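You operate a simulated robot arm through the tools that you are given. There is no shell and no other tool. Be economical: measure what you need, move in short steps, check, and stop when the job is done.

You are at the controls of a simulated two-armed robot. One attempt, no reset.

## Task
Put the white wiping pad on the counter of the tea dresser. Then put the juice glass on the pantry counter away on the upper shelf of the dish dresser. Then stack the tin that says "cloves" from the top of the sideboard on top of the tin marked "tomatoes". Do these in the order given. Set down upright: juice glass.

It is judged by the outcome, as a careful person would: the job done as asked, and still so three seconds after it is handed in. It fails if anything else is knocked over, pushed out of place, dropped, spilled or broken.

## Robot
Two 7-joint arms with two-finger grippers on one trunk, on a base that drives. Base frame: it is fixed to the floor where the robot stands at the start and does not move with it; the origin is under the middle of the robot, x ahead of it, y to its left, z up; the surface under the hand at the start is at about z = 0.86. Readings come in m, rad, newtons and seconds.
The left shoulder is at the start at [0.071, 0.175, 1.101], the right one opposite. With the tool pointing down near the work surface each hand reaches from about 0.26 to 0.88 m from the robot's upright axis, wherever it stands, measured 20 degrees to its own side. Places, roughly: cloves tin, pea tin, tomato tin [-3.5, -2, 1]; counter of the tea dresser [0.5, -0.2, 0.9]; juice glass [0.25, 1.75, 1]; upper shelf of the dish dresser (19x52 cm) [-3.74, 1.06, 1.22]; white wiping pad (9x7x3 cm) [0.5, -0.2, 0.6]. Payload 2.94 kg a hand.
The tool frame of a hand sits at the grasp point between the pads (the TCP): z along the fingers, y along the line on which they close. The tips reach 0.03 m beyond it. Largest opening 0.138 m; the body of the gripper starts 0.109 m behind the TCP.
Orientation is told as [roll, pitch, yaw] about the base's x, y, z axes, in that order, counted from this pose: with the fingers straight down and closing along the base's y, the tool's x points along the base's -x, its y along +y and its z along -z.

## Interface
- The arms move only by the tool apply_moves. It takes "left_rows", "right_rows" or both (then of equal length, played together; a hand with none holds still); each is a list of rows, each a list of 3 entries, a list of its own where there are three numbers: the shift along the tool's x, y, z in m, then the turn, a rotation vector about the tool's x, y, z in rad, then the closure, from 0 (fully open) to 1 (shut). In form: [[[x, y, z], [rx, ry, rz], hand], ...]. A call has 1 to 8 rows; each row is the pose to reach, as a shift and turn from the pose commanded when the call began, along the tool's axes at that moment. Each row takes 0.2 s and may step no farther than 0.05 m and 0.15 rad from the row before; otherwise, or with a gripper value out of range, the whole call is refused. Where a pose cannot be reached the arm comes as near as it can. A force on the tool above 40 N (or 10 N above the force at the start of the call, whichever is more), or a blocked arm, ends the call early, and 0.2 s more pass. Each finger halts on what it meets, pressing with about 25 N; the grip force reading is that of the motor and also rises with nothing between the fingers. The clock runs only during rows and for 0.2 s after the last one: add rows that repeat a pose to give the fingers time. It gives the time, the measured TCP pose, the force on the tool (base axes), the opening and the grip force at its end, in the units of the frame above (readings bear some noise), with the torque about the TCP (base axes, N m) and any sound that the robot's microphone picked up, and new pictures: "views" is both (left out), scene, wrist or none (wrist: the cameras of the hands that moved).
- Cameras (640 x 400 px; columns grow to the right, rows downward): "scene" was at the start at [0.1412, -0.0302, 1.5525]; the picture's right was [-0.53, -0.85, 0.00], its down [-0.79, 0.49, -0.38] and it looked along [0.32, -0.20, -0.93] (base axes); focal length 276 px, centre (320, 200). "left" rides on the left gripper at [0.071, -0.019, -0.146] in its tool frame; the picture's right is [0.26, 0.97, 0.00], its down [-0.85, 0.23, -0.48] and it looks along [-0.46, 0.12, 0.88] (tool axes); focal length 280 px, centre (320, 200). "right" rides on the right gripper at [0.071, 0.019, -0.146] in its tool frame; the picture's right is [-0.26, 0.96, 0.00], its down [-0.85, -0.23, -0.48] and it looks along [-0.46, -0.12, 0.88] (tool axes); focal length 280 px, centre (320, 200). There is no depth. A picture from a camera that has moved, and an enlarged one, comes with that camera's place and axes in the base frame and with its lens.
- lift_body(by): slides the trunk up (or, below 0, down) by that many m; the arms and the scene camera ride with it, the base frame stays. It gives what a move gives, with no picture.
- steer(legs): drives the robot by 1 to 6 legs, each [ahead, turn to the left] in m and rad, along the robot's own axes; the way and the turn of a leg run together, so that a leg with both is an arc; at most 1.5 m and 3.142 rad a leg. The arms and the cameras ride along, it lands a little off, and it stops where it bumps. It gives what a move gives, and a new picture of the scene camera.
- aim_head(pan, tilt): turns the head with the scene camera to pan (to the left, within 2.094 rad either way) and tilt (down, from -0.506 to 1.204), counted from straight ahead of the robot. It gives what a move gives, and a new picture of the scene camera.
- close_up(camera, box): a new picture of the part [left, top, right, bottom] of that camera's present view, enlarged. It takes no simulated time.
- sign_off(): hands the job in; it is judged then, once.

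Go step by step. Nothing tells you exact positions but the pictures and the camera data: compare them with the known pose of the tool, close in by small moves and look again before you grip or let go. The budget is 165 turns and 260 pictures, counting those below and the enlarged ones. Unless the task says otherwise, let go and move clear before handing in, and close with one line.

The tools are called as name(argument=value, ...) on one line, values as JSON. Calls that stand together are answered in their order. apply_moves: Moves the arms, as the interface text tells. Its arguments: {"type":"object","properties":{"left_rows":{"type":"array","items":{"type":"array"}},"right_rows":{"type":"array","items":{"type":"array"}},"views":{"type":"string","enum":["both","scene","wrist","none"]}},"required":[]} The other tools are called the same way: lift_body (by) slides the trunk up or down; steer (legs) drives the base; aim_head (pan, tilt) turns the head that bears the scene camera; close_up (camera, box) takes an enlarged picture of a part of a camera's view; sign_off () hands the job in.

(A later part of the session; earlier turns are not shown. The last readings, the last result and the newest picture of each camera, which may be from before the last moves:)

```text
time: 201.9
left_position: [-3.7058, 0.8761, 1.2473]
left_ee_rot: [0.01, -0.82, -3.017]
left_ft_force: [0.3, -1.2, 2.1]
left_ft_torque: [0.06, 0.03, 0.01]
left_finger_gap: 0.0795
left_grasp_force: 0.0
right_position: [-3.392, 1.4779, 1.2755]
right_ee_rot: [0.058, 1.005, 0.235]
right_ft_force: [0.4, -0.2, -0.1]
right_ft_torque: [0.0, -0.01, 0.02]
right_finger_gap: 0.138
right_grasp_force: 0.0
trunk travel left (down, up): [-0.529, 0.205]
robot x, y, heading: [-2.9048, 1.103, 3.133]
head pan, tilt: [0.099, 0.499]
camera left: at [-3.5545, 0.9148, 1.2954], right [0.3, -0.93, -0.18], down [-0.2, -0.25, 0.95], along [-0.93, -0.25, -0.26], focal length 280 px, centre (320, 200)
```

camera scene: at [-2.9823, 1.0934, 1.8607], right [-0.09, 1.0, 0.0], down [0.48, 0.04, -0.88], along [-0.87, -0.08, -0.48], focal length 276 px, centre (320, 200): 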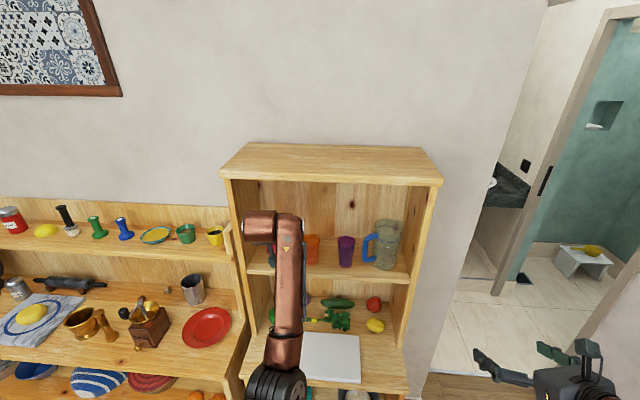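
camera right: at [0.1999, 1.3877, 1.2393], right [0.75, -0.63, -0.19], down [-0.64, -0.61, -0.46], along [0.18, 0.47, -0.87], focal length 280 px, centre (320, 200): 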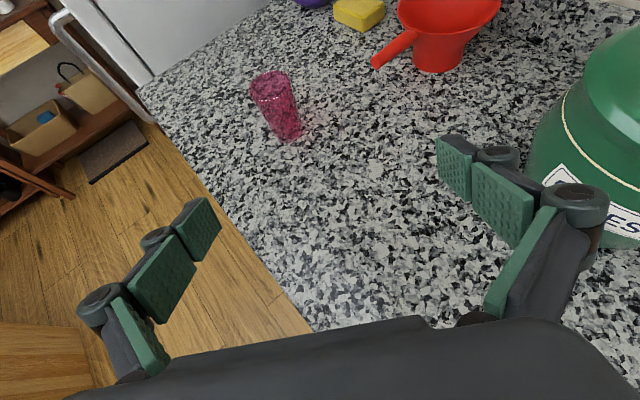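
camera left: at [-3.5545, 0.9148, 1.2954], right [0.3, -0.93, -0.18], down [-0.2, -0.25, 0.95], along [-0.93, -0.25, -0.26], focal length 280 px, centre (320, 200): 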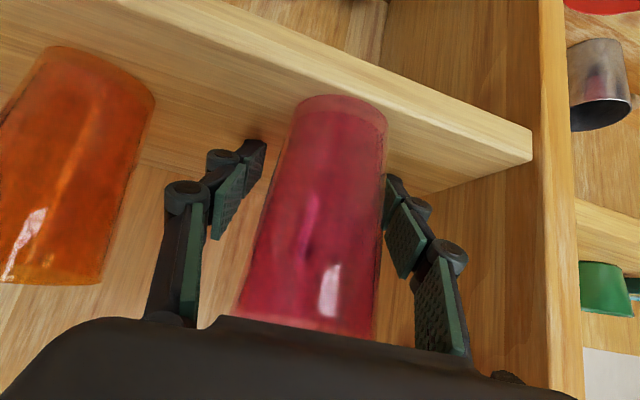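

The glass stands free. I shift 6 mm to centre, then withdraw along the finger axis.

apply_moves(left_rows=[[[0, 0.006, 0], [0, 0, 0], 0.38], [[0, 0.006, -0.03], [0, 0, 0], 0.38], [[0, 0.006, -0.07], [0, 0, 0], 0.38], [[0, 0.006, -0.115], [0, 0, 0], 0.38], [[0, 0.006, -0.16], [0, 0, 0], 0.38]], views="both")

```text
time: 203.1
left_position: [-3.5884, 0.8875, 1.3588]
left_ee_rot: [0.01, -0.824, -3.019]
left_ft_force: [-0.7, 0.8, 0.2]
left_ft_torque: [0.0, 0.01, 0.02]
left_finger_gap: 0.0854
left_grasp_force: 0.0
right_position: [-3.3909, 1.478, 1.2749]
right_ee_rot: [0.056, 1.006, 0.235]
right_ft_force: [0.5, 0.7, -0.2]
right_ft_torque: [0.0, -0.01, -0.01]
right_finger_gap: 0.1383
right_grasp_force: 0.1
trunk travel left (down, up): [-0.529, 0.205]
robot x, y, heading: [-2.8975, 1.1031, 3.135]
head pan, tilt: [0.099, 0.499]
camera scene: at [-2.9795, 1.0945, 1.8609], right [-0.09, 1.0, 0.0], down [0.48, 0.04, -0.88], along [-0.87, -0.08, -0.48], focal length 276 px, centre (320, 200)
camera left: at [-3.4368, 0.9259, 1.4072], right [0.3, -0.93, -0.18], down [-0.2, -0.25, 0.95], along [-0.93, -0.25, -0.26], focal length 280 px, centre (320, 200)
```

scene: 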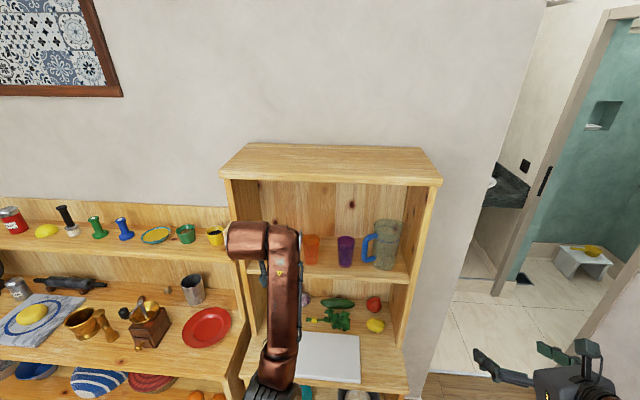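
left: 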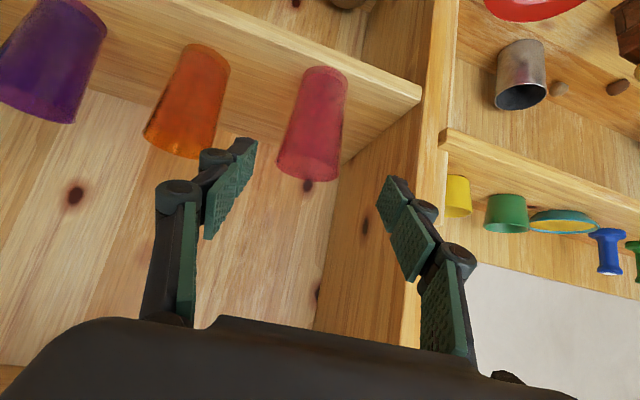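

The juice glass stands upright on the upper shelf: part 2 done. I back away, then turn south toward the sideboard with the tins.

steer(legs=[[-0.5, 0], [0, 1.57]])

aim_head(pan=-0.5, tilt=0.4)

```text
time: 209.8
left_position: [-2.1924, 0.4051, 1.3582]
left_ee_rot: [0.009, -0.821, -1.455]
left_ft_force: [0.5, 0.1, 0.0]
left_ft_torque: [0.0, 0.01, 0.03]
left_finger_gap: 0.0857
left_grasp_force: 0.1
right_position: [-2.781, 0.6083, 1.274]
right_ee_rot: [0.057, 1.005, 1.799]
right_ft_force: [0.0, 0.2, 0.1]
right_ft_torque: [0.0, 0.01, 0.0]
right_finger_gap: 0.1379
right_grasp_force: 0.0
trunk travel left (down, up): [-0.529, 0.205]
robot x, y, heading: [-2.3984, 1.0993, -1.586]
head pan, tilt: [0.099, 0.499]
camera scene: at [-2.3942, 1.0164, 1.8608], right [-1.0, -0.08, 0.0], down [-0.04, 0.48, -0.88], along [0.07, -0.87, -0.48], focal length 276 px, centre (320, 200)
```

scene: 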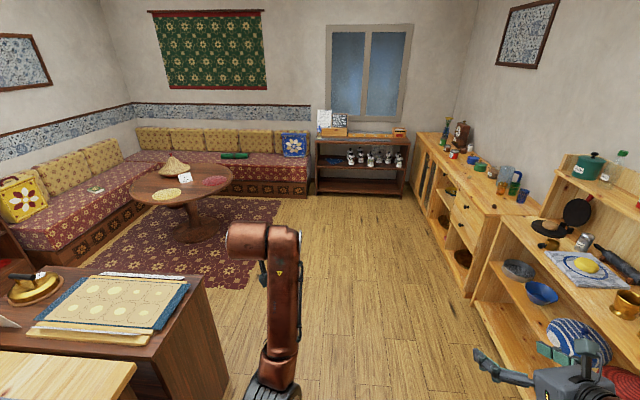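

```text
time: 210.8
left_position: [-2.1923, 0.4055, 1.3583]
left_ee_rot: [0.011, -0.82, -1.455]
left_ft_force: [0.1, 0.5, 0.5]
left_ft_torque: [-0.03, -0.01, 0.0]
left_finger_gap: 0.0856
left_grasp_force: 0.1
right_position: [-2.7807, 0.6072, 1.2753]
right_ee_rot: [0.058, 1.004, 1.798]
right_ft_force: [-1.1, 0.2, 1.3]
right_ft_torque: [0.01, 0.01, 0.05]
right_finger_gap: 0.1379
right_grasp_force: 0.0
trunk travel left (down, up): [-0.529, 0.205]
robot x, y, heading: [-2.3987, 1.1002, -1.59]
head pan, tilt: [-0.499, 0.4]
camera scene: at [-2.4475, 1.0265, 1.8699], right [-0.87, 0.49, 0.0], down [0.19, 0.34, -0.92], along [-0.45, -0.8, -0.39], focal length 276 px, centre (320, 200)
```

scene: 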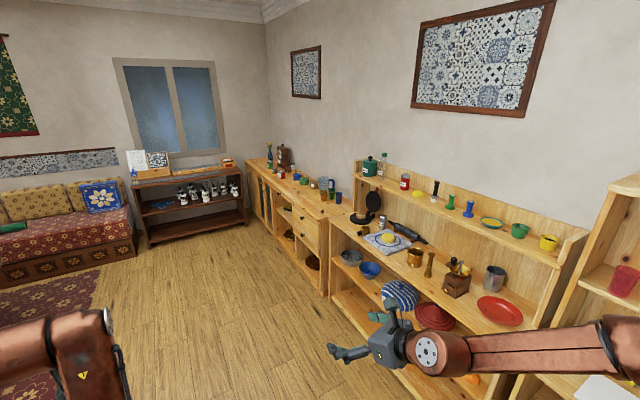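

steer(legs=[[1.4, 0], [1.45, 0], [0, -1.55]])

aim_head(pan=0.0, tilt=0.6)

```text
time: 228.6
left_position: [-3.1236, -2.0005, 1.3582]
left_ee_rot: [0.011, -0.82, -3.018]
left_ft_force: [-0.3, -0.2, 0.1]
left_ft_torque: [0.0, 0.01, 0.0]
left_finger_gap: 0.0855
left_grasp_force: 0.0
right_position: [-2.9283, -1.4101, 1.275]
right_ee_rot: [0.058, 1.005, 0.236]
right_ft_force: [-1.3, 0.1, -0.2]
right_ft_torque: [-0.03, 0.01, -0.02]
right_finger_gap: 0.1381
right_grasp_force: 0.1
trunk travel left (down, up): [-0.529, 0.205]
robot x, y, heading: [-2.434, -1.7844, 3.135]
head pan, tilt: [-0.499, 0.4]
camera scene: at [-2.5062, -1.7393, 1.8699], right [0.48, 0.88, 0.0], down [0.34, -0.19, -0.92], along [-0.81, 0.45, -0.39], focal length 276 px, centre (320, 200)
```

scene: 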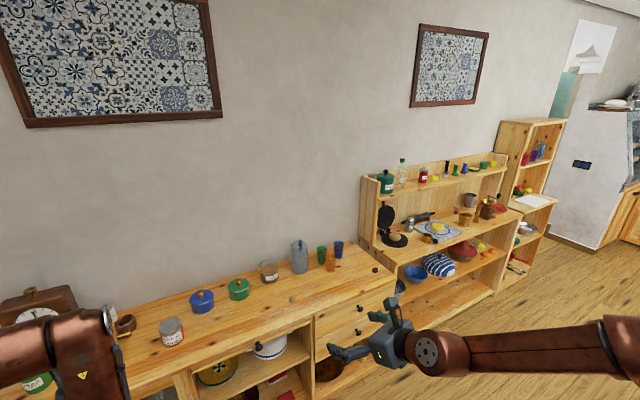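

```text
time: 229.5
left_position: [-3.125, -2.0012, 1.3584]
left_ee_rot: [0.01, -0.819, -3.017]
left_ft_force: [-0.4, 0.5, 1.0]
left_ft_torque: [-0.02, -0.01, 0.01]
left_finger_gap: 0.0858
left_grasp_force: 0.1
right_position: [-2.9277, -1.4118, 1.2738]
right_ee_rot: [0.058, 1.005, 0.239]
right_ft_force: [0.0, -0.7, 0.3]
right_ft_torque: [0.03, 0.01, -0.01]
right_finger_gap: 0.1382
right_grasp_force: 0.0
trunk travel left (down, up): [-0.529, 0.205]
robot x, y, heading: [-2.4355, -1.7855, 3.133]
head pan, tilt: [0.0, 0.6]
camera scene: at [-2.5136, -1.7837, 1.8517], right [0.01, 1.0, 0.0], down [0.56, 0.0, -0.83], along [-0.83, 0.01, -0.56], focal length 276 px, centre (320, 200)
```

scene: 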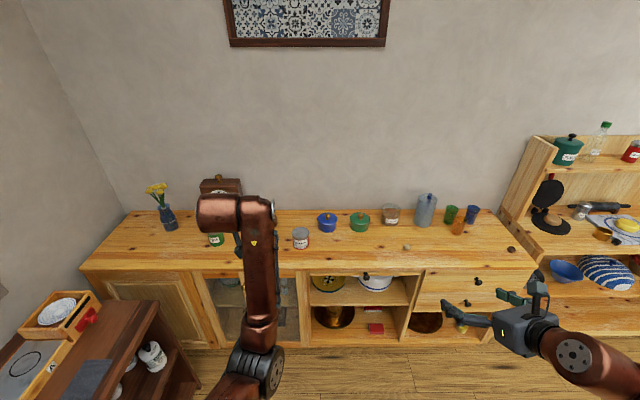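

I see the sideboard top. I zoom in to read the tins.

close_up(camera="scene", box=[130, 170, 370, 280])

close_up(camera="scene", box=[280, 180, 520, 280])

```text
2.67 times, centred on (250, 225) of scene
camera zoom: at [-2.5136, -1.7837, 1.8517], right [0.01, 1.0, 0.0], down [0.56, 0.0, -0.83], along [-0.83, 0.01, -0.56], focal length 735 px, centre (507, 133)
```

zoom: 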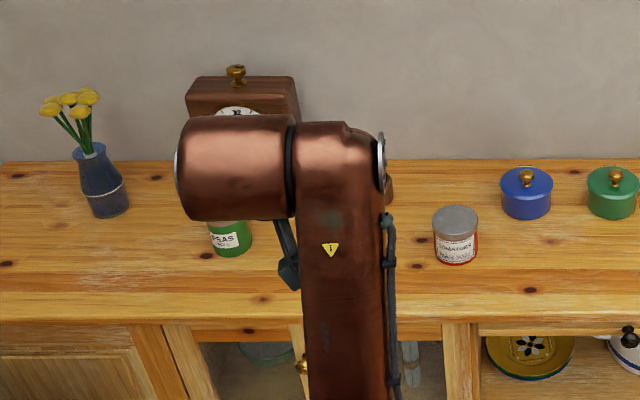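

```text
2.67 times, centred on (400, 230) of scene
camera zoom: at [-2.5136, -1.7837, 1.8517], right [0.01, 1.0, 0.0], down [0.56, 0.0, -0.83], along [-0.83, 0.01, -0.56], focal length 735 px, centre (107, 120)
```

zoom: 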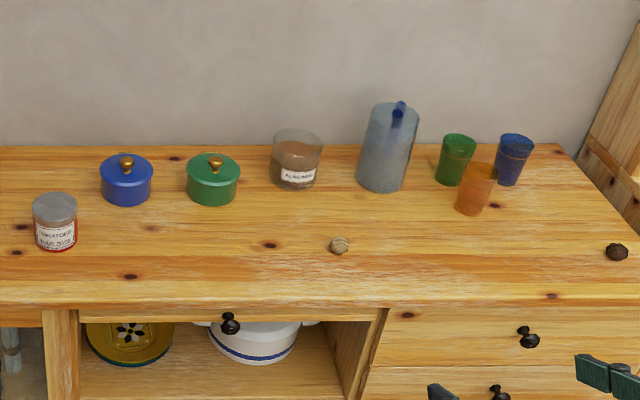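

Tomatoes tin at ≈(-3.57,-1.87), peas at ≈(-3.58,-2.31); the cloves tin must be hidden behind my left arm. I turn the left hand straight down and pull it back for a clear view.

apply_moves(left_rows=[[[0.033, 0.0035, -0.009], [0, 0.137, 0], 0.2], [[0.066, 0.007, -0.018], [0, 0.274, 0], 0], [[0.1, 0.011, -0.026], [0, 0.411, 0], 0], [[0.133, 0.0145, -0.035], [0, 0.548, 0], 0], [[0.166, 0.018, -0.043], [0, 0.685, 0], 0], [[0.199, 0.0218, -0.052], [0, 0.82, 0], 0]], views="scene")

close_up(camera="scene", box=[130, 170, 370, 280])

```text
time: 231.1
left_position: [-2.9633, -2.0898, 1.3173]
left_ee_rot: [0.194, -0.177, -2.884]
left_ft_force: [-0.5, 0.7, 0.0]
left_ft_torque: [-0.03, -0.02, -0.02]
left_finger_gap: 0.1378
left_grasp_force: 0.1
left hand out of reach, approached as far as the arm can: row 2, 3, 4, 5
right_position: [-2.9265, -1.407, 1.2753]
right_ee_rot: [0.051, 1.008, 0.232]
right_ft_force: [0.2, 1.2, 0.0]
right_ft_torque: [-0.05, 0.04, 0.04]
right_finger_gap: 0.1379
right_grasp_force: 0.0
trunk travel left (down, up): [-0.529, 0.205]
robot x, y, heading: [-2.4362, -1.7877, 3.135]
head pan, tilt: [0.0, 0.6]
stopped in row 6 (left hand): the arm was blocked; the commanded pose is now the measured one
camera scene: at [-2.5119, -1.7785, 1.8518], right [0.01, 1.0, 0.0], down [0.56, -0.01, -0.83], along [-0.83, 0.0, -0.56], focal length 276 px, centre (320, 200)
```

scene: 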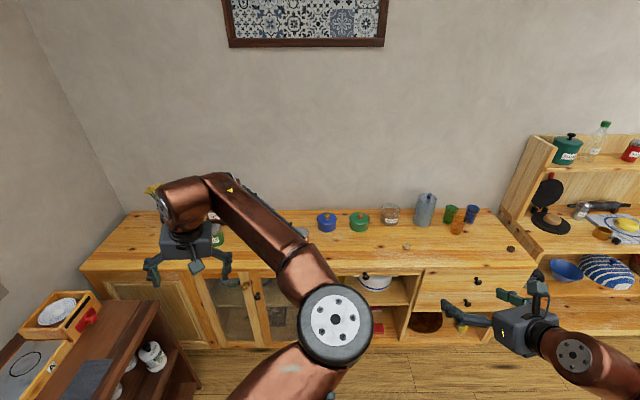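

```text
2.67 times, centred on (250, 225) of scene
camera zoom: at [-2.5119, -1.7785, 1.8518], right [0.01, 1.0, 0.0], down [0.56, -0.01, -0.83], along [-0.83, 0.0, -0.56], focal length 735 px, centre (507, 133)
```

zoom: 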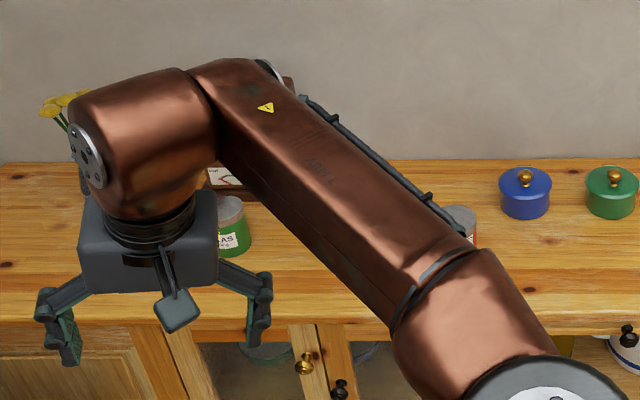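

The hand got cramped near the body; I extend it forward and finish turning it straight down.

apply_moves(left_rows=[[[-0.039, -0.01, 0], [0.049, 0.044, 0.066], 0], [[-0.078, -0.02, 0], [0.097, 0.089, 0.132], 0], [[-0.116, -0.03, 0], [0.146, 0.133, 0.198], 0], [[-0.155, -0.04, 0], [0.194, 0.177, 0.264], 0]], views="scene")

```text
time: 232.1
left_position: [-3.1229, -2.0988, 1.336]
left_ee_rot: [0.012, 0.031, -3.124]
left_ft_force: [0.0, 0.0, -0.3]
left_ft_torque: [-0.03, -0.03, 0.03]
left_finger_gap: 0.1382
left_grasp_force: 0.1
right_position: [-2.9291, -1.4117, 1.2755]
right_ee_rot: [0.06, 1.004, 0.239]
right_ft_force: [0.0, -0.9, -0.3]
right_ft_torque: [-0.01, 0.0, -0.02]
right_finger_gap: 0.1381
right_grasp_force: 0.1
trunk travel left (down, up): [-0.529, 0.205]
robot x, y, heading: [-2.433, -1.7854, 3.135]
head pan, tilt: [0.0, 0.6]
camera scene: at [-2.5151, -1.7861, 1.8516], right [0.01, 1.0, 0.0], down [0.57, 0.0, -0.82], along [-0.82, 0.01, -0.57], focal length 276 px, centre (320, 200)
```

scene: 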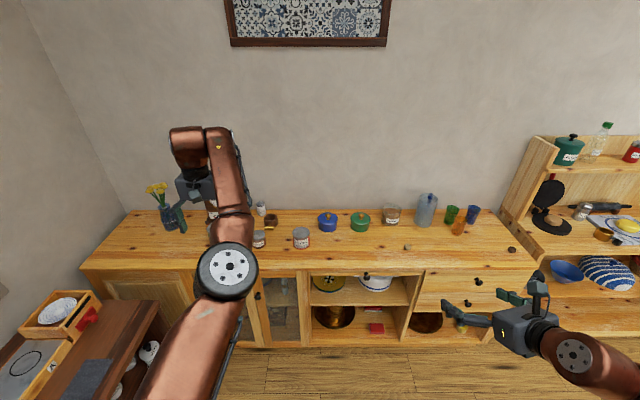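

close_up(camera="scene", box=[200, 190, 340, 265])

close_up(camera="left", box=[0, 0, 640, 400])

```text
4.57 times, centred on (270, 228) of scene
camera zoom: at [-2.5151, -1.7861, 1.8516], right [0.01, 1.0, 0.0], down [0.57, 0.0, -0.82], along [-0.82, 0.01, -0.57], focal length 1260 px, centre (549, 74)
```

zoom: 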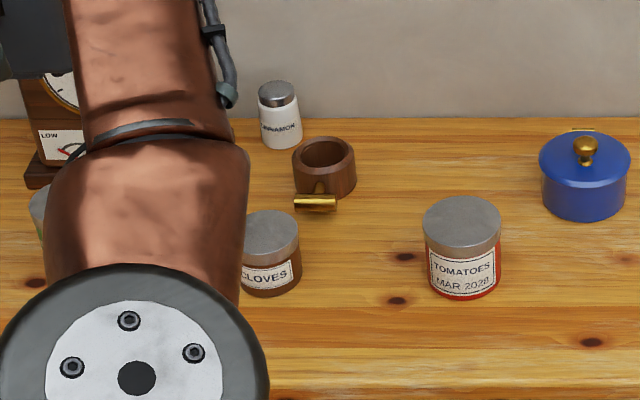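

```text
1.00 times, centred on (320, 200) of left (not enlarged: the box is as wide or as high as the picture)
camera zoom: at [-3.057, -2.0769, 1.4849], right [0.28, -0.96, 0.02], down [-0.86, -0.24, 0.45], along [-0.43, -0.14, -0.89], focal length 280 px, centre (320, 200)
```

zoom: 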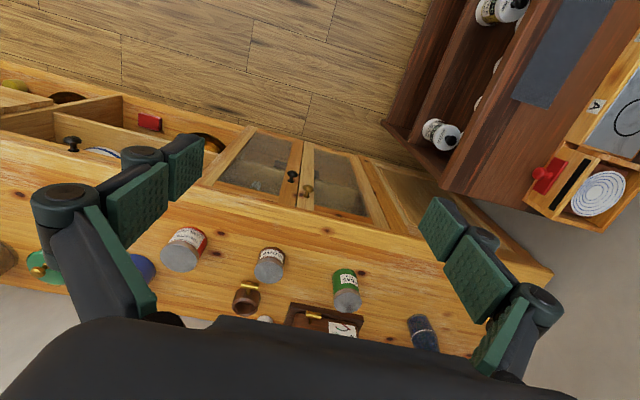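

Found: tomatoes tin lid at ≈(-3.60,-1.871,.896), cloves lid at ≈(-3.615,-2.096,.868); sideboard top ≈.808. I drive forward 0.45 m so both are in the left hand's reach.

steer(legs=[[0.43, 0]])

close_up(camera="left", box=[0, 0, 640, 400])

```text
time: 234.7
left_position: [-3.5546, -2.0933, 1.3379]
left_ee_rot: [0.014, 0.027, -3.128]
left_ft_force: [0.0, -0.1, 0.4]
left_ft_torque: [0.03, -0.03, -0.01]
left_finger_gap: 0.138
left_grasp_force: 0.0
right_position: [-3.3585, -1.4073, 1.2746]
right_ee_rot: [0.057, 1.005, 0.24]
right_ft_force: [0.8, 0.0, 0.2]
right_ft_torque: [-0.01, -0.04, 0.01]
right_finger_gap: 0.138
right_grasp_force: 0.0
trunk travel left (down, up): [-0.529, 0.205]
robot x, y, heading: [-2.8651, -1.7846, 3.139]
head pan, tilt: [0.0, 0.6]
camera scene: at [-2.9455, -1.7813, 1.8517], right [0.01, 1.0, 0.0], down [0.57, 0.0, -0.82], along [-0.82, 0.0, -0.57], focal length 276 px, centre (320, 200)
```

scene: 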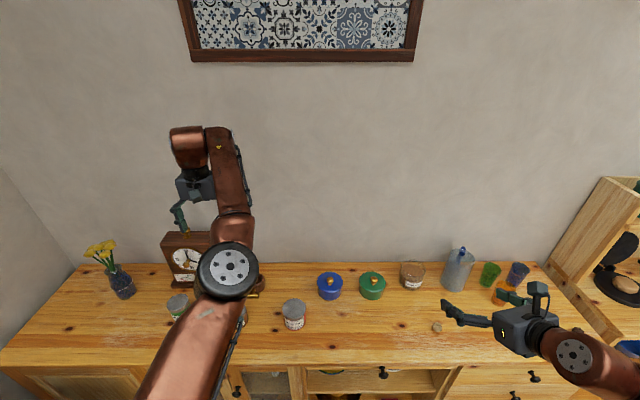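

```text
1.00 times, centred on (320, 200) of left (not enlarged: the box is as wide or as high as the picture)
camera zoom: at [-3.4876, -2.0716, 1.4859], right [0.28, -0.96, 0.02], down [-0.86, -0.24, 0.45], along [-0.43, -0.14, -0.89], focal length 280 px, centre (320, 200)
```

zoom: 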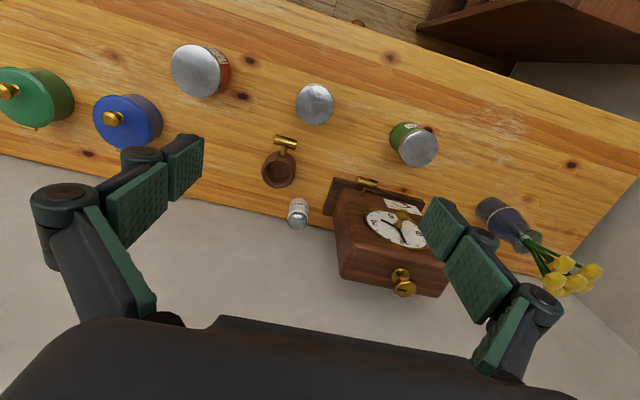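

Overhead view puts cloves at ≈(-3.572,-2.096) and tomatoes at ≈(-3.57,-1.868). I lower the left hand above the cloves tin.

apply_moves(left_rows=[[[-0.004, 0, 0.044], [0.002, -0.004, 0], 0], [[-0.008, 0.001, 0.088], [0.004, -0.008, 0], 0], [[-0.012, 0.001, 0.132], [0.006, -0.012, 0], 0], [[-0.016, 0.002, 0.176], [0.008, -0.016, 0], 0.1], [[-0.02, 0.002, 0.22], [0.01, -0.02, 0], 0.15], [[-0.024, 0.003, 0.264], [0.012, -0.024, 0], 0.2], [[-0.027, 0.003, 0.308], [0.014, -0.027, 0], 0.2]], views="both")

```text
time: 236.3
left_position: [-3.5733, -2.1006, 1.0284]
left_ee_rot: [0.0, 0.0, -3.127]
left_ft_force: [-0.8, -0.4, 0.0]
left_ft_torque: [0.02, -0.01, -0.01]
left_finger_gap: 0.1104
left_grasp_force: 0.0
right_position: [-3.3594, -1.409, 1.2754]
right_ee_rot: [0.057, 1.005, 0.237]
right_ft_force: [-0.2, -0.3, 0.0]
right_ft_torque: [0.0, -0.03, -0.01]
right_finger_gap: 0.1378
right_grasp_force: 0.2
trunk travel left (down, up): [-0.529, 0.205]
robot x, y, heading: [-2.8658, -1.7819, 3.134]
head pan, tilt: [0.0, 0.6]
camera scene: at [-2.9458, -1.7823, 1.8517], right [0.01, 1.0, 0.0], down [0.57, 0.0, -0.82], along [-0.82, 0.01, -0.57], focal length 276 px, centre (320, 200)
camera left: at [-3.5022, -2.0807, 1.1746], right [0.28, -0.96, 0.0], down [-0.85, -0.24, 0.48], along [-0.46, -0.13, -0.88], focal length 280 px, centre (320, 200)
```

scene: 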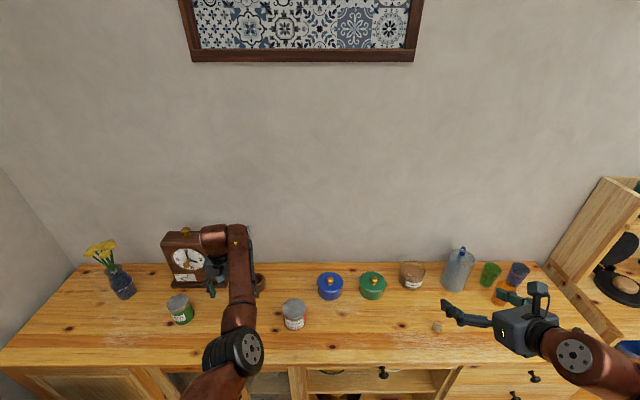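
left: 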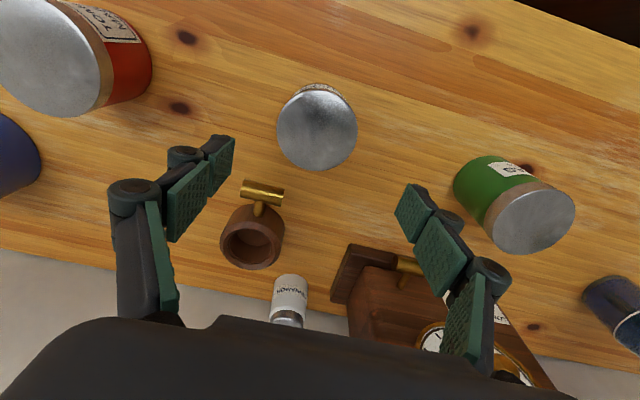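

Well centred. I descend around the cloves tin.

apply_moves(left_rows=[[[0, 0, 0.045], [0, 0, 0], 0.2], [[0, 0, 0.09], [0, 0, 0], 0.2], [[0, 0, 0.135], [0, 0, 0], 0.2], [[0, 0, 0.178], [0, 0, 0], 0.2]], views="wrist")

```text
time: 237.3
left_position: [-3.5736, -2.0987, 0.8611]
left_ee_rot: [0.005, -0.012, -3.128]
left_ft_force: [6.4, 3.2, 36.9]
left_ft_torque: [0.16, -0.31, -0.33]
left_finger_gap: 0.1269
left_grasp_force: 23.2
right_position: [-3.3551, -1.4057, 1.2776]
right_ee_rot: [0.056, 1.009, 0.237]
right_ft_force: [0.5, 0.0, 0.0]
right_ft_torque: [-0.01, 0.02, 0.0]
right_finger_gap: 0.1382
right_grasp_force: 0.1
trunk travel left (down, up): [-0.529, 0.205]
robot x, y, heading: [-2.8634, -1.7854, 3.135]
head pan, tilt: [0.0, 0.6]
camera left: at [-3.5008, -2.0787, 1.0071], right [0.28, -0.96, 0.0], down [-0.84, -0.24, 0.49], along [-0.47, -0.14, -0.87], focal length 280 px, centre (320, 200)
```

left: 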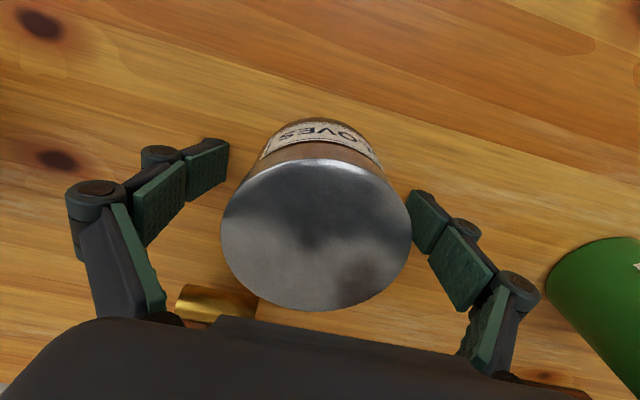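

The fingertips just touched the sideboard (surface ≈.83). I rise 1 cm and close on the tin.

apply_moves(left_rows=[[[0, 0, -0.012], [0, 0, 0], 0.2], [[0, 0, -0.012], [0, 0, 0], 0.3], [[0, 0, -0.012], [0, 0, 0], 0.4], [[0, 0, -0.012], [0, 0, 0], 0.5], [[0, 0, -0.012], [0, 0, 0], 0.6], [[0, 0, -0.012], [0, 0, 0], 0.6]], views="wrist")

```text
time: 237.9
left_position: [-3.5792, -2.0963, 0.8779]
left_ee_rot: [0.003, -0.018, -3.132]
left_ft_force: [12.3, 8.5, 42.5]
left_ft_torque: [0.92, -0.81, -0.37]
left_finger_gap: 0.0732
left_grasp_force: 24.0
right_position: [-3.3557, -1.4055, 1.2764]
right_ee_rot: [0.055, 1.009, 0.235]
right_ft_force: [-0.8, -0.2, -0.4]
right_ft_torque: [0.0, -0.03, 0.01]
right_finger_gap: 0.1378
right_grasp_force: 0.0
trunk travel left (down, up): [-0.529, 0.205]
robot x, y, heading: [-2.8626, -1.7825, 3.135]
head pan, tilt: [0.0, 0.6]
stopped in row 2 (left hand): the force on the tool passed its limit at 48 N (the readings are from after the stop); the commanded pose is now the measured one
camera left: at [-3.5044, -2.0765, 1.0232], right [0.27, -0.96, 0.0], down [-0.84, -0.24, 0.49], along [-0.47, -0.13, -0.87], focal length 280 px, centre (320, 200)
```

left: 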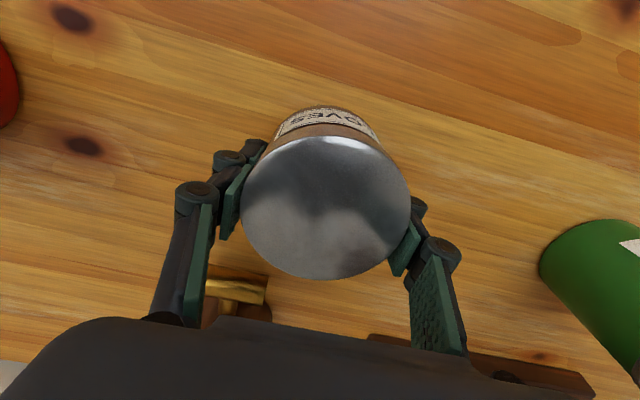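

It's gripping (gap .073). I hold still a moment to let forces settle.

apply_moves(left_rows=[[[0, 0, 0], [0, 0, 0], 0.55], [[0, 0, 0], [0, 0, 0], 0.58]], views="wrist")

```text
time: 238.5
left_position: [-3.5777, -2.0944, 0.8762]
left_ee_rot: [0.003, -0.022, -3.13]
left_ft_force: [4.5, 8.1, 48.7]
left_ft_torque: [1.11, -0.78, 0.11]
left_finger_gap: 0.0733
left_grasp_force: 24.9
right_position: [-3.3533, -1.4057, 1.2763]
right_ee_rot: [0.054, 1.01, 0.235]
right_ft_force: [-0.4, 0.1, -0.7]
right_ft_torque: [0.0, 0.01, 0.01]
right_finger_gap: 0.1381
right_grasp_force: 0.1
trunk travel left (down, up): [-0.529, 0.205]
robot x, y, heading: [-2.8652, -1.7796, 3.133]
head pan, tilt: [0.0, 0.6]
camera left: at [-3.5039, -2.0764, 1.0229], right [0.27, -0.96, 0.0], down [-0.84, -0.24, 0.49], along [-0.48, -0.13, -0.87], focal length 280 px, centre (320, 200)
```

left: 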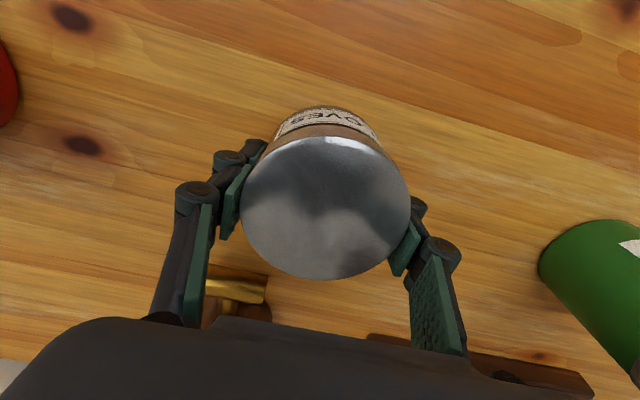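

The hand still presses down ~48 N; I rise in small steps to relieve that and lift the tin.

apply_moves(left_rows=[[[0, 0, -0.008], [0, 0, 0], 0.6], [[0, 0, -0.016], [0, 0, 0], 0.6]], views="wrist")

```text
time: 239.1
left_position: [-3.5724, -2.0993, 0.8802]
left_ee_rot: [-0.002, -0.002, -3.127]
left_ft_force: [0.4, -0.6, -1.2]
left_ft_torque: [0.05, 0.01, -0.03]
left_finger_gap: 0.0728
left_grasp_force: 25.0
right_position: [-3.3591, -1.4089, 1.2756]
right_ee_rot: [0.06, 1.005, 0.238]
right_ft_force: [-0.4, 0.3, -0.1]
right_ft_torque: [0.03, -0.02, 0.03]
right_finger_gap: 0.1381
right_grasp_force: 0.1
trunk travel left (down, up): [-0.529, 0.205]
robot x, y, heading: [-2.8641, -1.7843, 3.137]
head pan, tilt: [0.0, 0.6]
camera left: at [-3.5013, -2.0804, 1.0274], right [0.28, -0.96, 0.0], down [-0.84, -0.24, 0.48], along [-0.46, -0.13, -0.88], focal length 280 px, centre (320, 200)
```

left: 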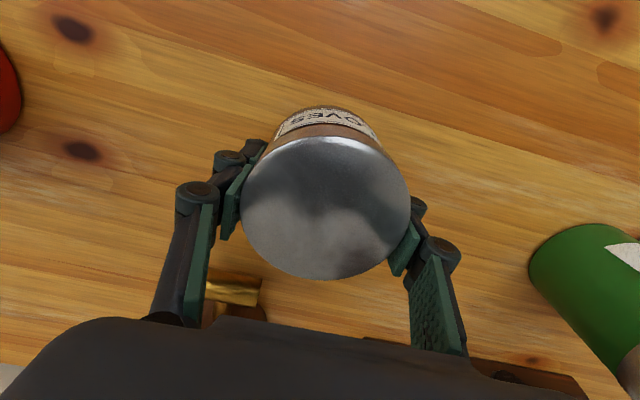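

The tin is held, free of the table. I lift it.

apply_moves(left_rows=[[[0, 0, -0.03], [0, 0, 0], 0.6], [[0, 0, -0.07], [0, 0, 0], 0.6], [[0, 0, -0.115], [0, 0, 0], 0.6], [[0, 0, -0.16], [0, 0, 0], 0.6]], views="both")

```text
time: 240.1
left_position: [-3.575, -2.099, 1.0465]
left_ee_rot: [0.0, -0.006, -3.128]
left_ft_force: [0.1, 0.5, -2.2]
left_ft_torque: [0.02, 0.07, -0.06]
left_finger_gap: 0.0728
left_grasp_force: 24.9
right_position: [-3.3584, -1.4075, 1.275]
right_ee_rot: [0.058, 1.005, 0.236]
right_ft_force: [0.9, 0.2, 0.2]
right_ft_torque: [0.0, 0.01, 0.0]
right_finger_gap: 0.1379
right_grasp_force: 0.1
trunk travel left (down, up): [-0.529, 0.205]
robot x, y, heading: [-2.8633, -1.7832, 3.135]
head pan, tilt: [0.0, 0.6]
camera scene: at [-2.9441, -1.7811, 1.8517], right [0.01, 1.0, 0.0], down [0.56, 0.0, -0.83], along [-0.83, 0.0, -0.56], focal length 276 px, centre (320, 200)
camera left: at [-3.502, -2.0797, 1.1917], right [0.27, -0.96, 0.0], down [-0.84, -0.24, 0.48], along [-0.46, -0.13, -0.88], focal length 280 px, centre (320, 200)
```

scene: 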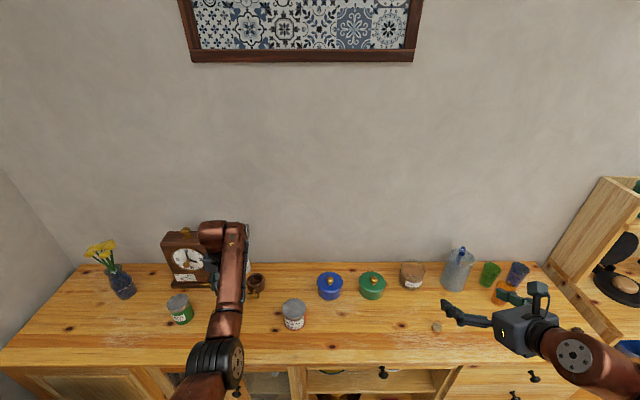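
left: 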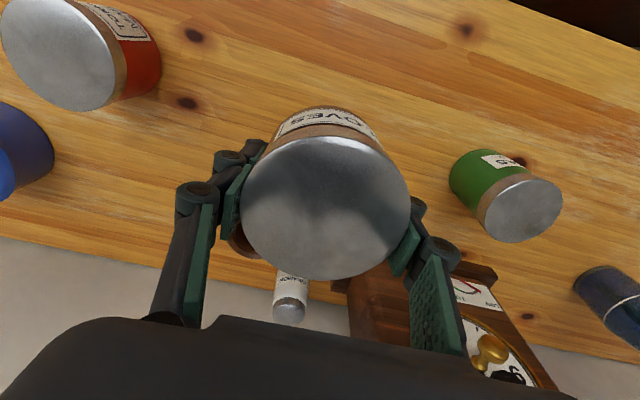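

Lifted. I carry it over the tomatoes tin, a little higher.

apply_moves(left_rows=[[[0, -0.02, -0.03], [0, 0, 0], 0.6], [[0.001, -0.065, -0.04], [0, 0, 0], 0.6], [[0.002, -0.11, -0.04], [0, 0, 0], 0.6], [[0.003, -0.155, -0.04], [0, 0, 0], 0.6], [[0.004, -0.195, -0.04], [0, 0, 0], 0.6], [[0.005, -0.229, -0.04], [0, 0, 0], 0.6]], views="both")

```text
time: 241.5
left_position: [-3.5738, -1.8668, 1.0837]
left_ee_rot: [-0.001, -0.009, -3.129]
left_ft_force: [-0.5, -0.3, -1.2]
left_ft_torque: [-0.02, 0.04, -0.02]
left_finger_gap: 0.0728
left_grasp_force: 25.4
right_position: [-3.3588, -1.407, 1.2752]
right_ee_rot: [0.056, 1.006, 0.238]
right_ft_force: [-0.5, 0.9, -0.7]
right_ft_torque: [0.02, 0.01, 0.02]
right_finger_gap: 0.1381
right_grasp_force: 0.1
trunk travel left (down, up): [-0.529, 0.205]
robot x, y, heading: [-2.8673, -1.7803, 3.136]
head pan, tilt: [0.0, 0.6]
camera scene: at [-2.9445, -1.7797, 1.8517], right [0.01, 1.0, 0.0], down [0.56, 0.0, -0.83], along [-0.83, 0.0, -0.56], focal length 276 px, centre (320, 200)
camera left: at [-3.501, -1.8473, 1.2311], right [0.28, -0.96, 0.0], down [-0.84, -0.24, 0.48], along [-0.47, -0.13, -0.88], focal length 280 px, centre (320, 200)
```

scene: 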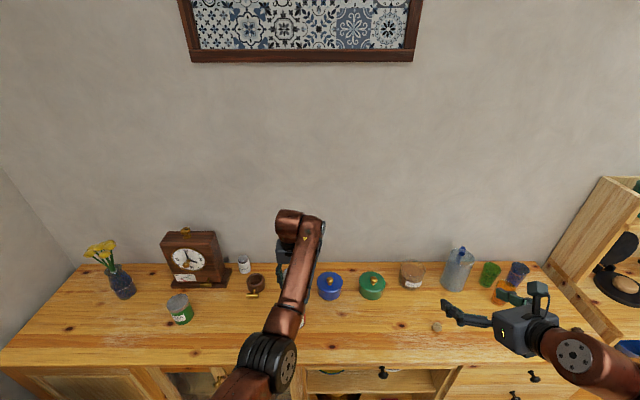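
left: 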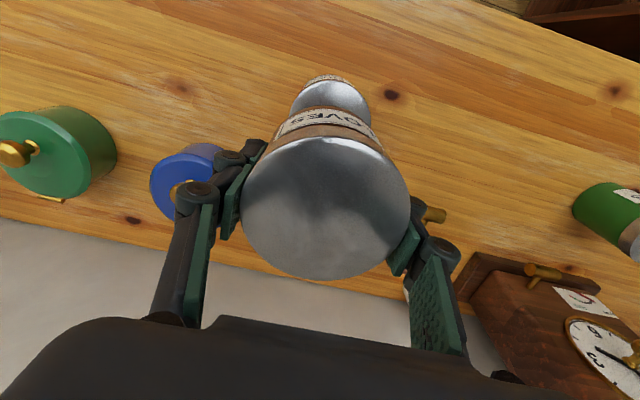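

close_up(camera="left", box=[240, 50, 420, 170])

close_up(camera="scene", box=[240, 220, 360, 340])

```text
3.33 times, centred on (330, 110) of left
camera zoom: at [-3.501, -1.8473, 1.2311], right [0.28, -0.96, 0.0], down [-0.84, -0.24, 0.48], along [-0.47, -0.13, -0.88], focal length 935 px, centre (287, 500)
```

zoom: 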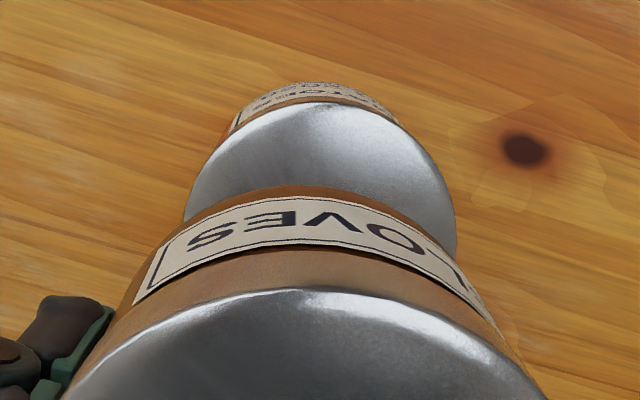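

```text
3.33 times, centred on (300, 280) of scene
camera zoom: at [-2.9445, -1.7797, 1.8517], right [0.01, 1.0, 0.0], down [0.56, 0.0, -0.83], along [-0.83, 0.0, -0.56], focal length 919 px, centre (387, -67)
```

zoom: 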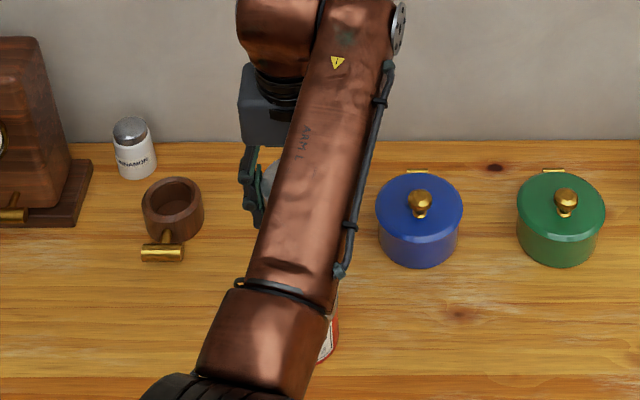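

The tomatoes lid centre is ≈(-3.567,-1.876); I shift by (7,−6) mm and lower to just above it.

apply_moves(left_rows=[[[0.007, 0.006, 0.02], [0, 0, 0], 0.6], [[0.007, 0.006, 0.055], [0, 0, 0], 0.6], [[0.007, 0.006, 0.09], [0, 0, 0], 0.6]], views="wrist")

close_up(camera="scene", box=[240, 220, 360, 340])

```text
time: 242.3
left_position: [-3.5676, -1.8732, 0.9962]
left_ee_rot: [0.0, -0.008, -3.127]
left_ft_force: [-0.5, -0.1, 0.2]
left_ft_torque: [-0.06, 0.03, 0.01]
left_finger_gap: 0.0732
left_grasp_force: 25.1
right_position: [-3.3589, -1.408, 1.275]
right_ee_rot: [0.056, 1.005, 0.237]
right_ft_force: [-0.3, 0.5, 0.8]
right_ft_torque: [0.03, -0.01, 0.02]
right_finger_gap: 0.1381
right_grasp_force: 0.0
trunk travel left (down, up): [-0.529, 0.205]
robot x, y, heading: [-2.8662, -1.7767, 3.133]
head pan, tilt: [0.0, 0.6]
camera left: at [-3.495, -1.8545, 1.1425], right [0.27, -0.96, 0.0], down [-0.84, -0.24, 0.48], along [-0.47, -0.13, -0.88], focal length 280 px, centre (320, 200)
```

left: 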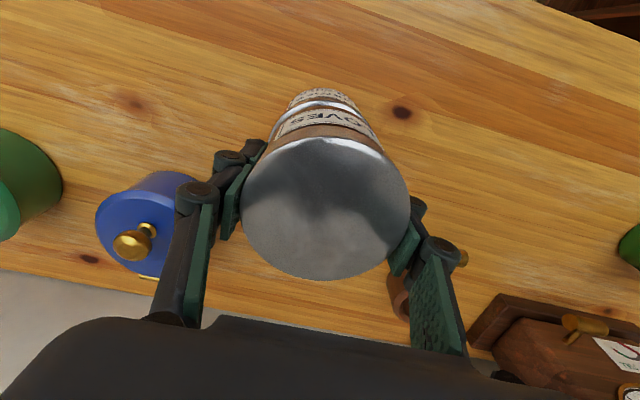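

```text
3.33 times, centred on (300, 280) of scene
camera zoom: at [-2.9454, -1.7818, 1.8517], right [0.01, 1.0, 0.0], down [0.57, 0.0, -0.82], along [-0.82, 0.01, -0.57], focal length 919 px, centre (387, -67)
```

zoom: 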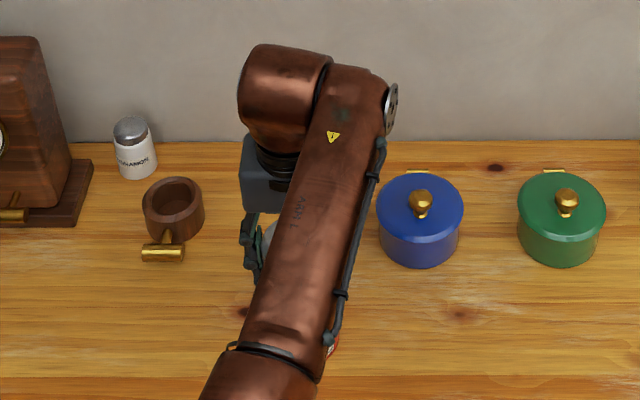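

close_up(camera="left", box=[240, 70, 400, 170])

```text
4.00 times, centred on (320, 120) of left
camera zoom: at [-3.495, -1.8545, 1.1425], right [0.27, -0.96, 0.0], down [-0.84, -0.24, 0.48], along [-0.47, -0.13, -0.88], focal length 1122 px, centre (320, 520)
```

zoom: 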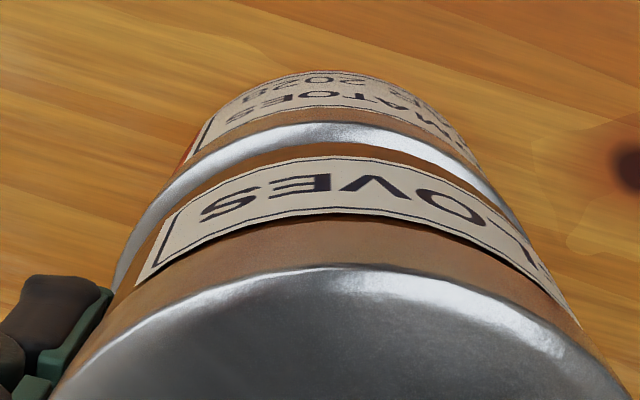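

Nearly concentric; I shift 5 mm back and descend in small steps to contact.

apply_moves(left_rows=[[[-0.005, 0, 0.006], [0, 0, 0], 0.6], [[-0.005, 0, 0.012], [0, 0, 0], 0.6]], views="none")

apply_moves(left_rows=[[[0, 0, 0.003], [0, 0, 0], 0.6], [[0, 0, 0.006], [0, 0, 0], 0.6]], views="none")

apply_moves(left_rows=[[[0, 0, 0.003], [0, 0, 0], 0.6], [[0, 0, 0.006], [0, 0, 0], 0.6]], views="wrist")

```text
time: 242.9
left_position: [-3.5733, -1.8762, 0.9821]
left_ee_rot: [0.0, -0.008, -3.127]
left_ft_force: [-0.1, -0.8, -0.5]
left_ft_torque: [0.0, 0.01, -0.01]
left_finger_gap: 0.073
left_grasp_force: 24.8
right_position: [-3.3597, -1.4084, 1.2754]
right_ee_rot: [0.059, 1.005, 0.236]
right_ft_force: [0.4, 0.9, 0.3]
right_ft_torque: [-0.03, -0.03, 0.01]
right_finger_gap: 0.1379
right_grasp_force: 0.0
trunk travel left (down, up): [-0.529, 0.205]
robot x, y, heading: [-2.8657, -1.7826, 3.137]
head pan, tilt: [0.0, 0.6]
```

```text
time: 243.5
left_position: [-3.5734, -1.8744, 0.9768]
left_ee_rot: [0.0, -0.008, -3.127]
left_ft_force: [-1.1, 0.2, -0.9]
left_ft_torque: [-0.01, -0.03, 0.01]
left_finger_gap: 0.0728
left_grasp_force: 25.2
right_position: [-3.3582, -1.4083, 1.2752]
right_ee_rot: [0.058, 1.007, 0.235]
right_ft_force: [-0.2, -0.5, -0.7]
right_ft_torque: [-0.01, -0.03, -0.02]
right_finger_gap: 0.1381
right_grasp_force: 0.1
trunk travel left (down, up): [-0.529, 0.205]
robot x, y, heading: [-2.867, -1.786, 3.134]
head pan, tilt: [0.0, 0.6]
```

```text
time: 244.1
left_position: [-3.5722, -1.8753, 0.9697]
left_ee_rot: [0.0, -0.008, -3.128]
left_ft_force: [-0.4, -0.3, -2.0]
left_ft_torque: [-0.01, 0.0, 0.03]
left_finger_gap: 0.0727
left_grasp_force: 25.2
right_position: [-3.3598, -1.407, 1.2753]
right_ee_rot: [0.057, 1.003, 0.237]
right_ft_force: [0.6, -0.5, 0.2]
right_ft_torque: [0.02, 0.0, 0.02]
right_finger_gap: 0.1378
right_grasp_force: 0.0
trunk travel left (down, up): [-0.529, 0.205]
robot x, y, heading: [-2.8627, -1.786, 3.134]
head pan, tilt: [0.0, 0.6]
camera left: at [-3.5003, -1.8564, 1.1165], right [0.27, -0.96, 0.0], down [-0.84, -0.24, 0.48], along [-0.46, -0.13, -0.88], focal length 280 px, centre (320, 200)
```

left: 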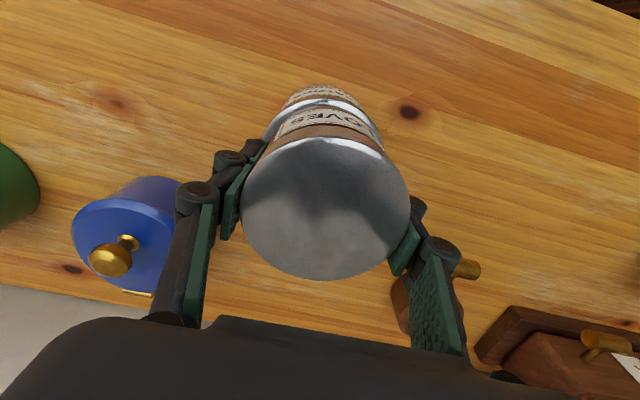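

apply_moves(left_rows=[[[0, 0, 0.003], [0, 0, 0], 0.6], [[0, 0, 0.006], [0, 0, 0], 0.6]], views="none")

apply_moves(left_rows=[[[0, 0, 0.0025], [0, 0, 0], 0.6], [[0, 0, 0.005], [0, 0, 0], 0.6]], views="wrist")

```text
time: 244.7
left_position: [-3.5733, -1.8747, 0.9642]
left_ee_rot: [0.0, -0.007, -3.127]
left_ft_force: [-1.0, 0.9, -1.4]
left_ft_torque: [-0.04, -0.02, 0.0]
left_finger_gap: 0.0728
left_grasp_force: 25.1
right_position: [-3.359, -1.4082, 1.2758]
right_ee_rot: [0.059, 1.004, 0.237]
right_ft_force: [-0.1, 0.0, 0.2]
right_ft_torque: [0.01, -0.01, -0.02]
right_finger_gap: 0.1378
right_grasp_force: 0.0
trunk travel left (down, up): [-0.529, 0.205]
robot x, y, heading: [-2.8683, -1.782, 3.139]
head pan, tilt: [0.0, 0.6]
```

```text
time: 245.3
left_position: [-3.5733, -1.8747, 0.9623]
left_ee_rot: [0.003, -0.014, -3.13]
left_ft_force: [2.7, 0.1, 15.9]
left_ft_torque: [-0.01, 0.1, -0.01]
left_finger_gap: 0.0728
left_grasp_force: 24.6
right_position: [-3.3578, -1.4077, 1.2758]
right_ee_rot: [0.058, 1.007, 0.237]
right_ft_force: [0.4, 1.5, 0.5]
right_ft_torque: [-0.02, 0.01, 0.02]
right_finger_gap: 0.1376
right_grasp_force: 0.0
trunk travel left (down, up): [-0.529, 0.205]
robot x, y, heading: [-2.8678, -1.7838, 3.14]
head pan, tilt: [0.0, 0.6]
camera left: at [-3.4994, -1.8558, 1.1086], right [0.27, -0.96, 0.0], down [-0.84, -0.24, 0.49], along [-0.47, -0.13, -0.87], focal length 280 px, centre (320, 200)
```

left: 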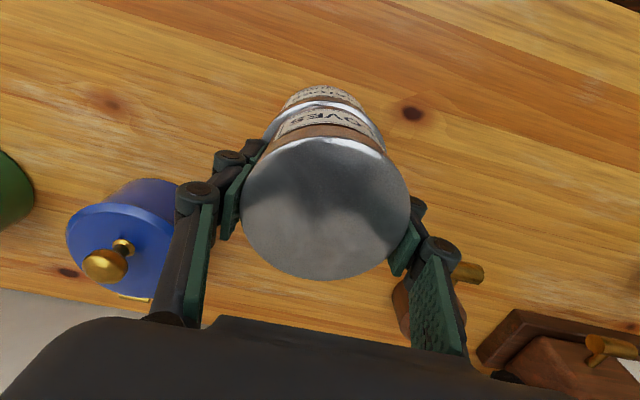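

Contact (16 N). I check the alignment before releasing.

close_up(camera="left", box=[240, 70, 400, 170])

```text
4.00 times, centred on (320, 120) of left
camera zoom: at [-3.4994, -1.8558, 1.1086], right [0.27, -0.96, 0.0], down [-0.84, -0.24, 0.49], along [-0.47, -0.13, -0.87], focal length 1122 px, centre (320, 520)
```

zoom: 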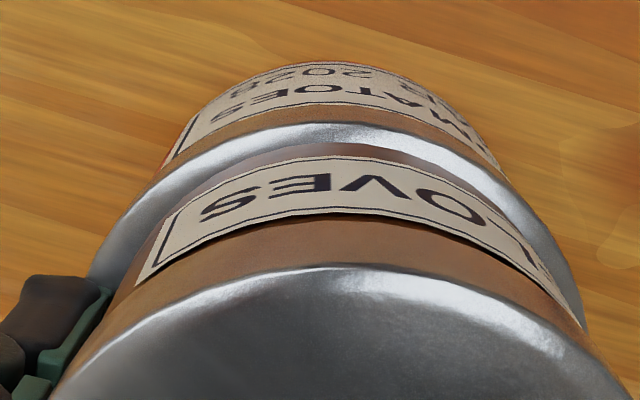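

Well centred. I relieve the pressure slightly, open gently, and rise.

apply_moves(left_rows=[[[0, 0, -0.002], [0, 0, 0], 0.52], [[0, 0, -0.002], [0, 0, 0], 0.44], [[0, 0, -0.002], [0, 0, 0], 0.36], [[0, 0, -0.002], [0, 0, 0], 0.3], [[0, 0, -0.002], [0, 0, 0], 0.3]], views="wrist")

```text
time: 246.5
left_position: [-3.5723, -1.8762, 0.9614]
left_ee_rot: [0.001, -0.007, -3.128]
left_ft_force: [0.0, -0.9, 0.1]
left_ft_torque: [0.01, 0.0, 0.01]
left_finger_gap: 0.0967
left_grasp_force: 0.1
right_position: [-3.3596, -1.4078, 1.2759]
right_ee_rot: [0.057, 1.005, 0.237]
right_ft_force: [0.2, 0.0, -1.4]
right_ft_torque: [0.0, 0.0, 0.0]
right_finger_gap: 0.138
right_grasp_force: 0.1
trunk travel left (down, up): [-0.529, 0.205]
robot x, y, heading: [-2.8644, -1.7828, 3.133]
head pan, tilt: [0.0, 0.6]
camera left: at [-3.4998, -1.856, 1.1069], right [0.27, -0.96, 0.0], down [-0.84, -0.24, 0.48], along [-0.46, -0.13, -0.88], focal length 280 px, centre (320, 200)
```

left: 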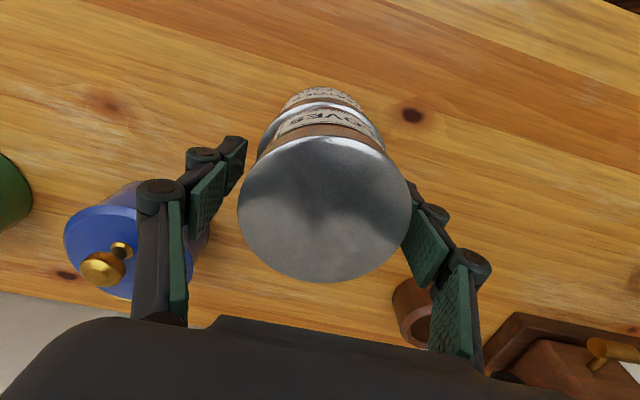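

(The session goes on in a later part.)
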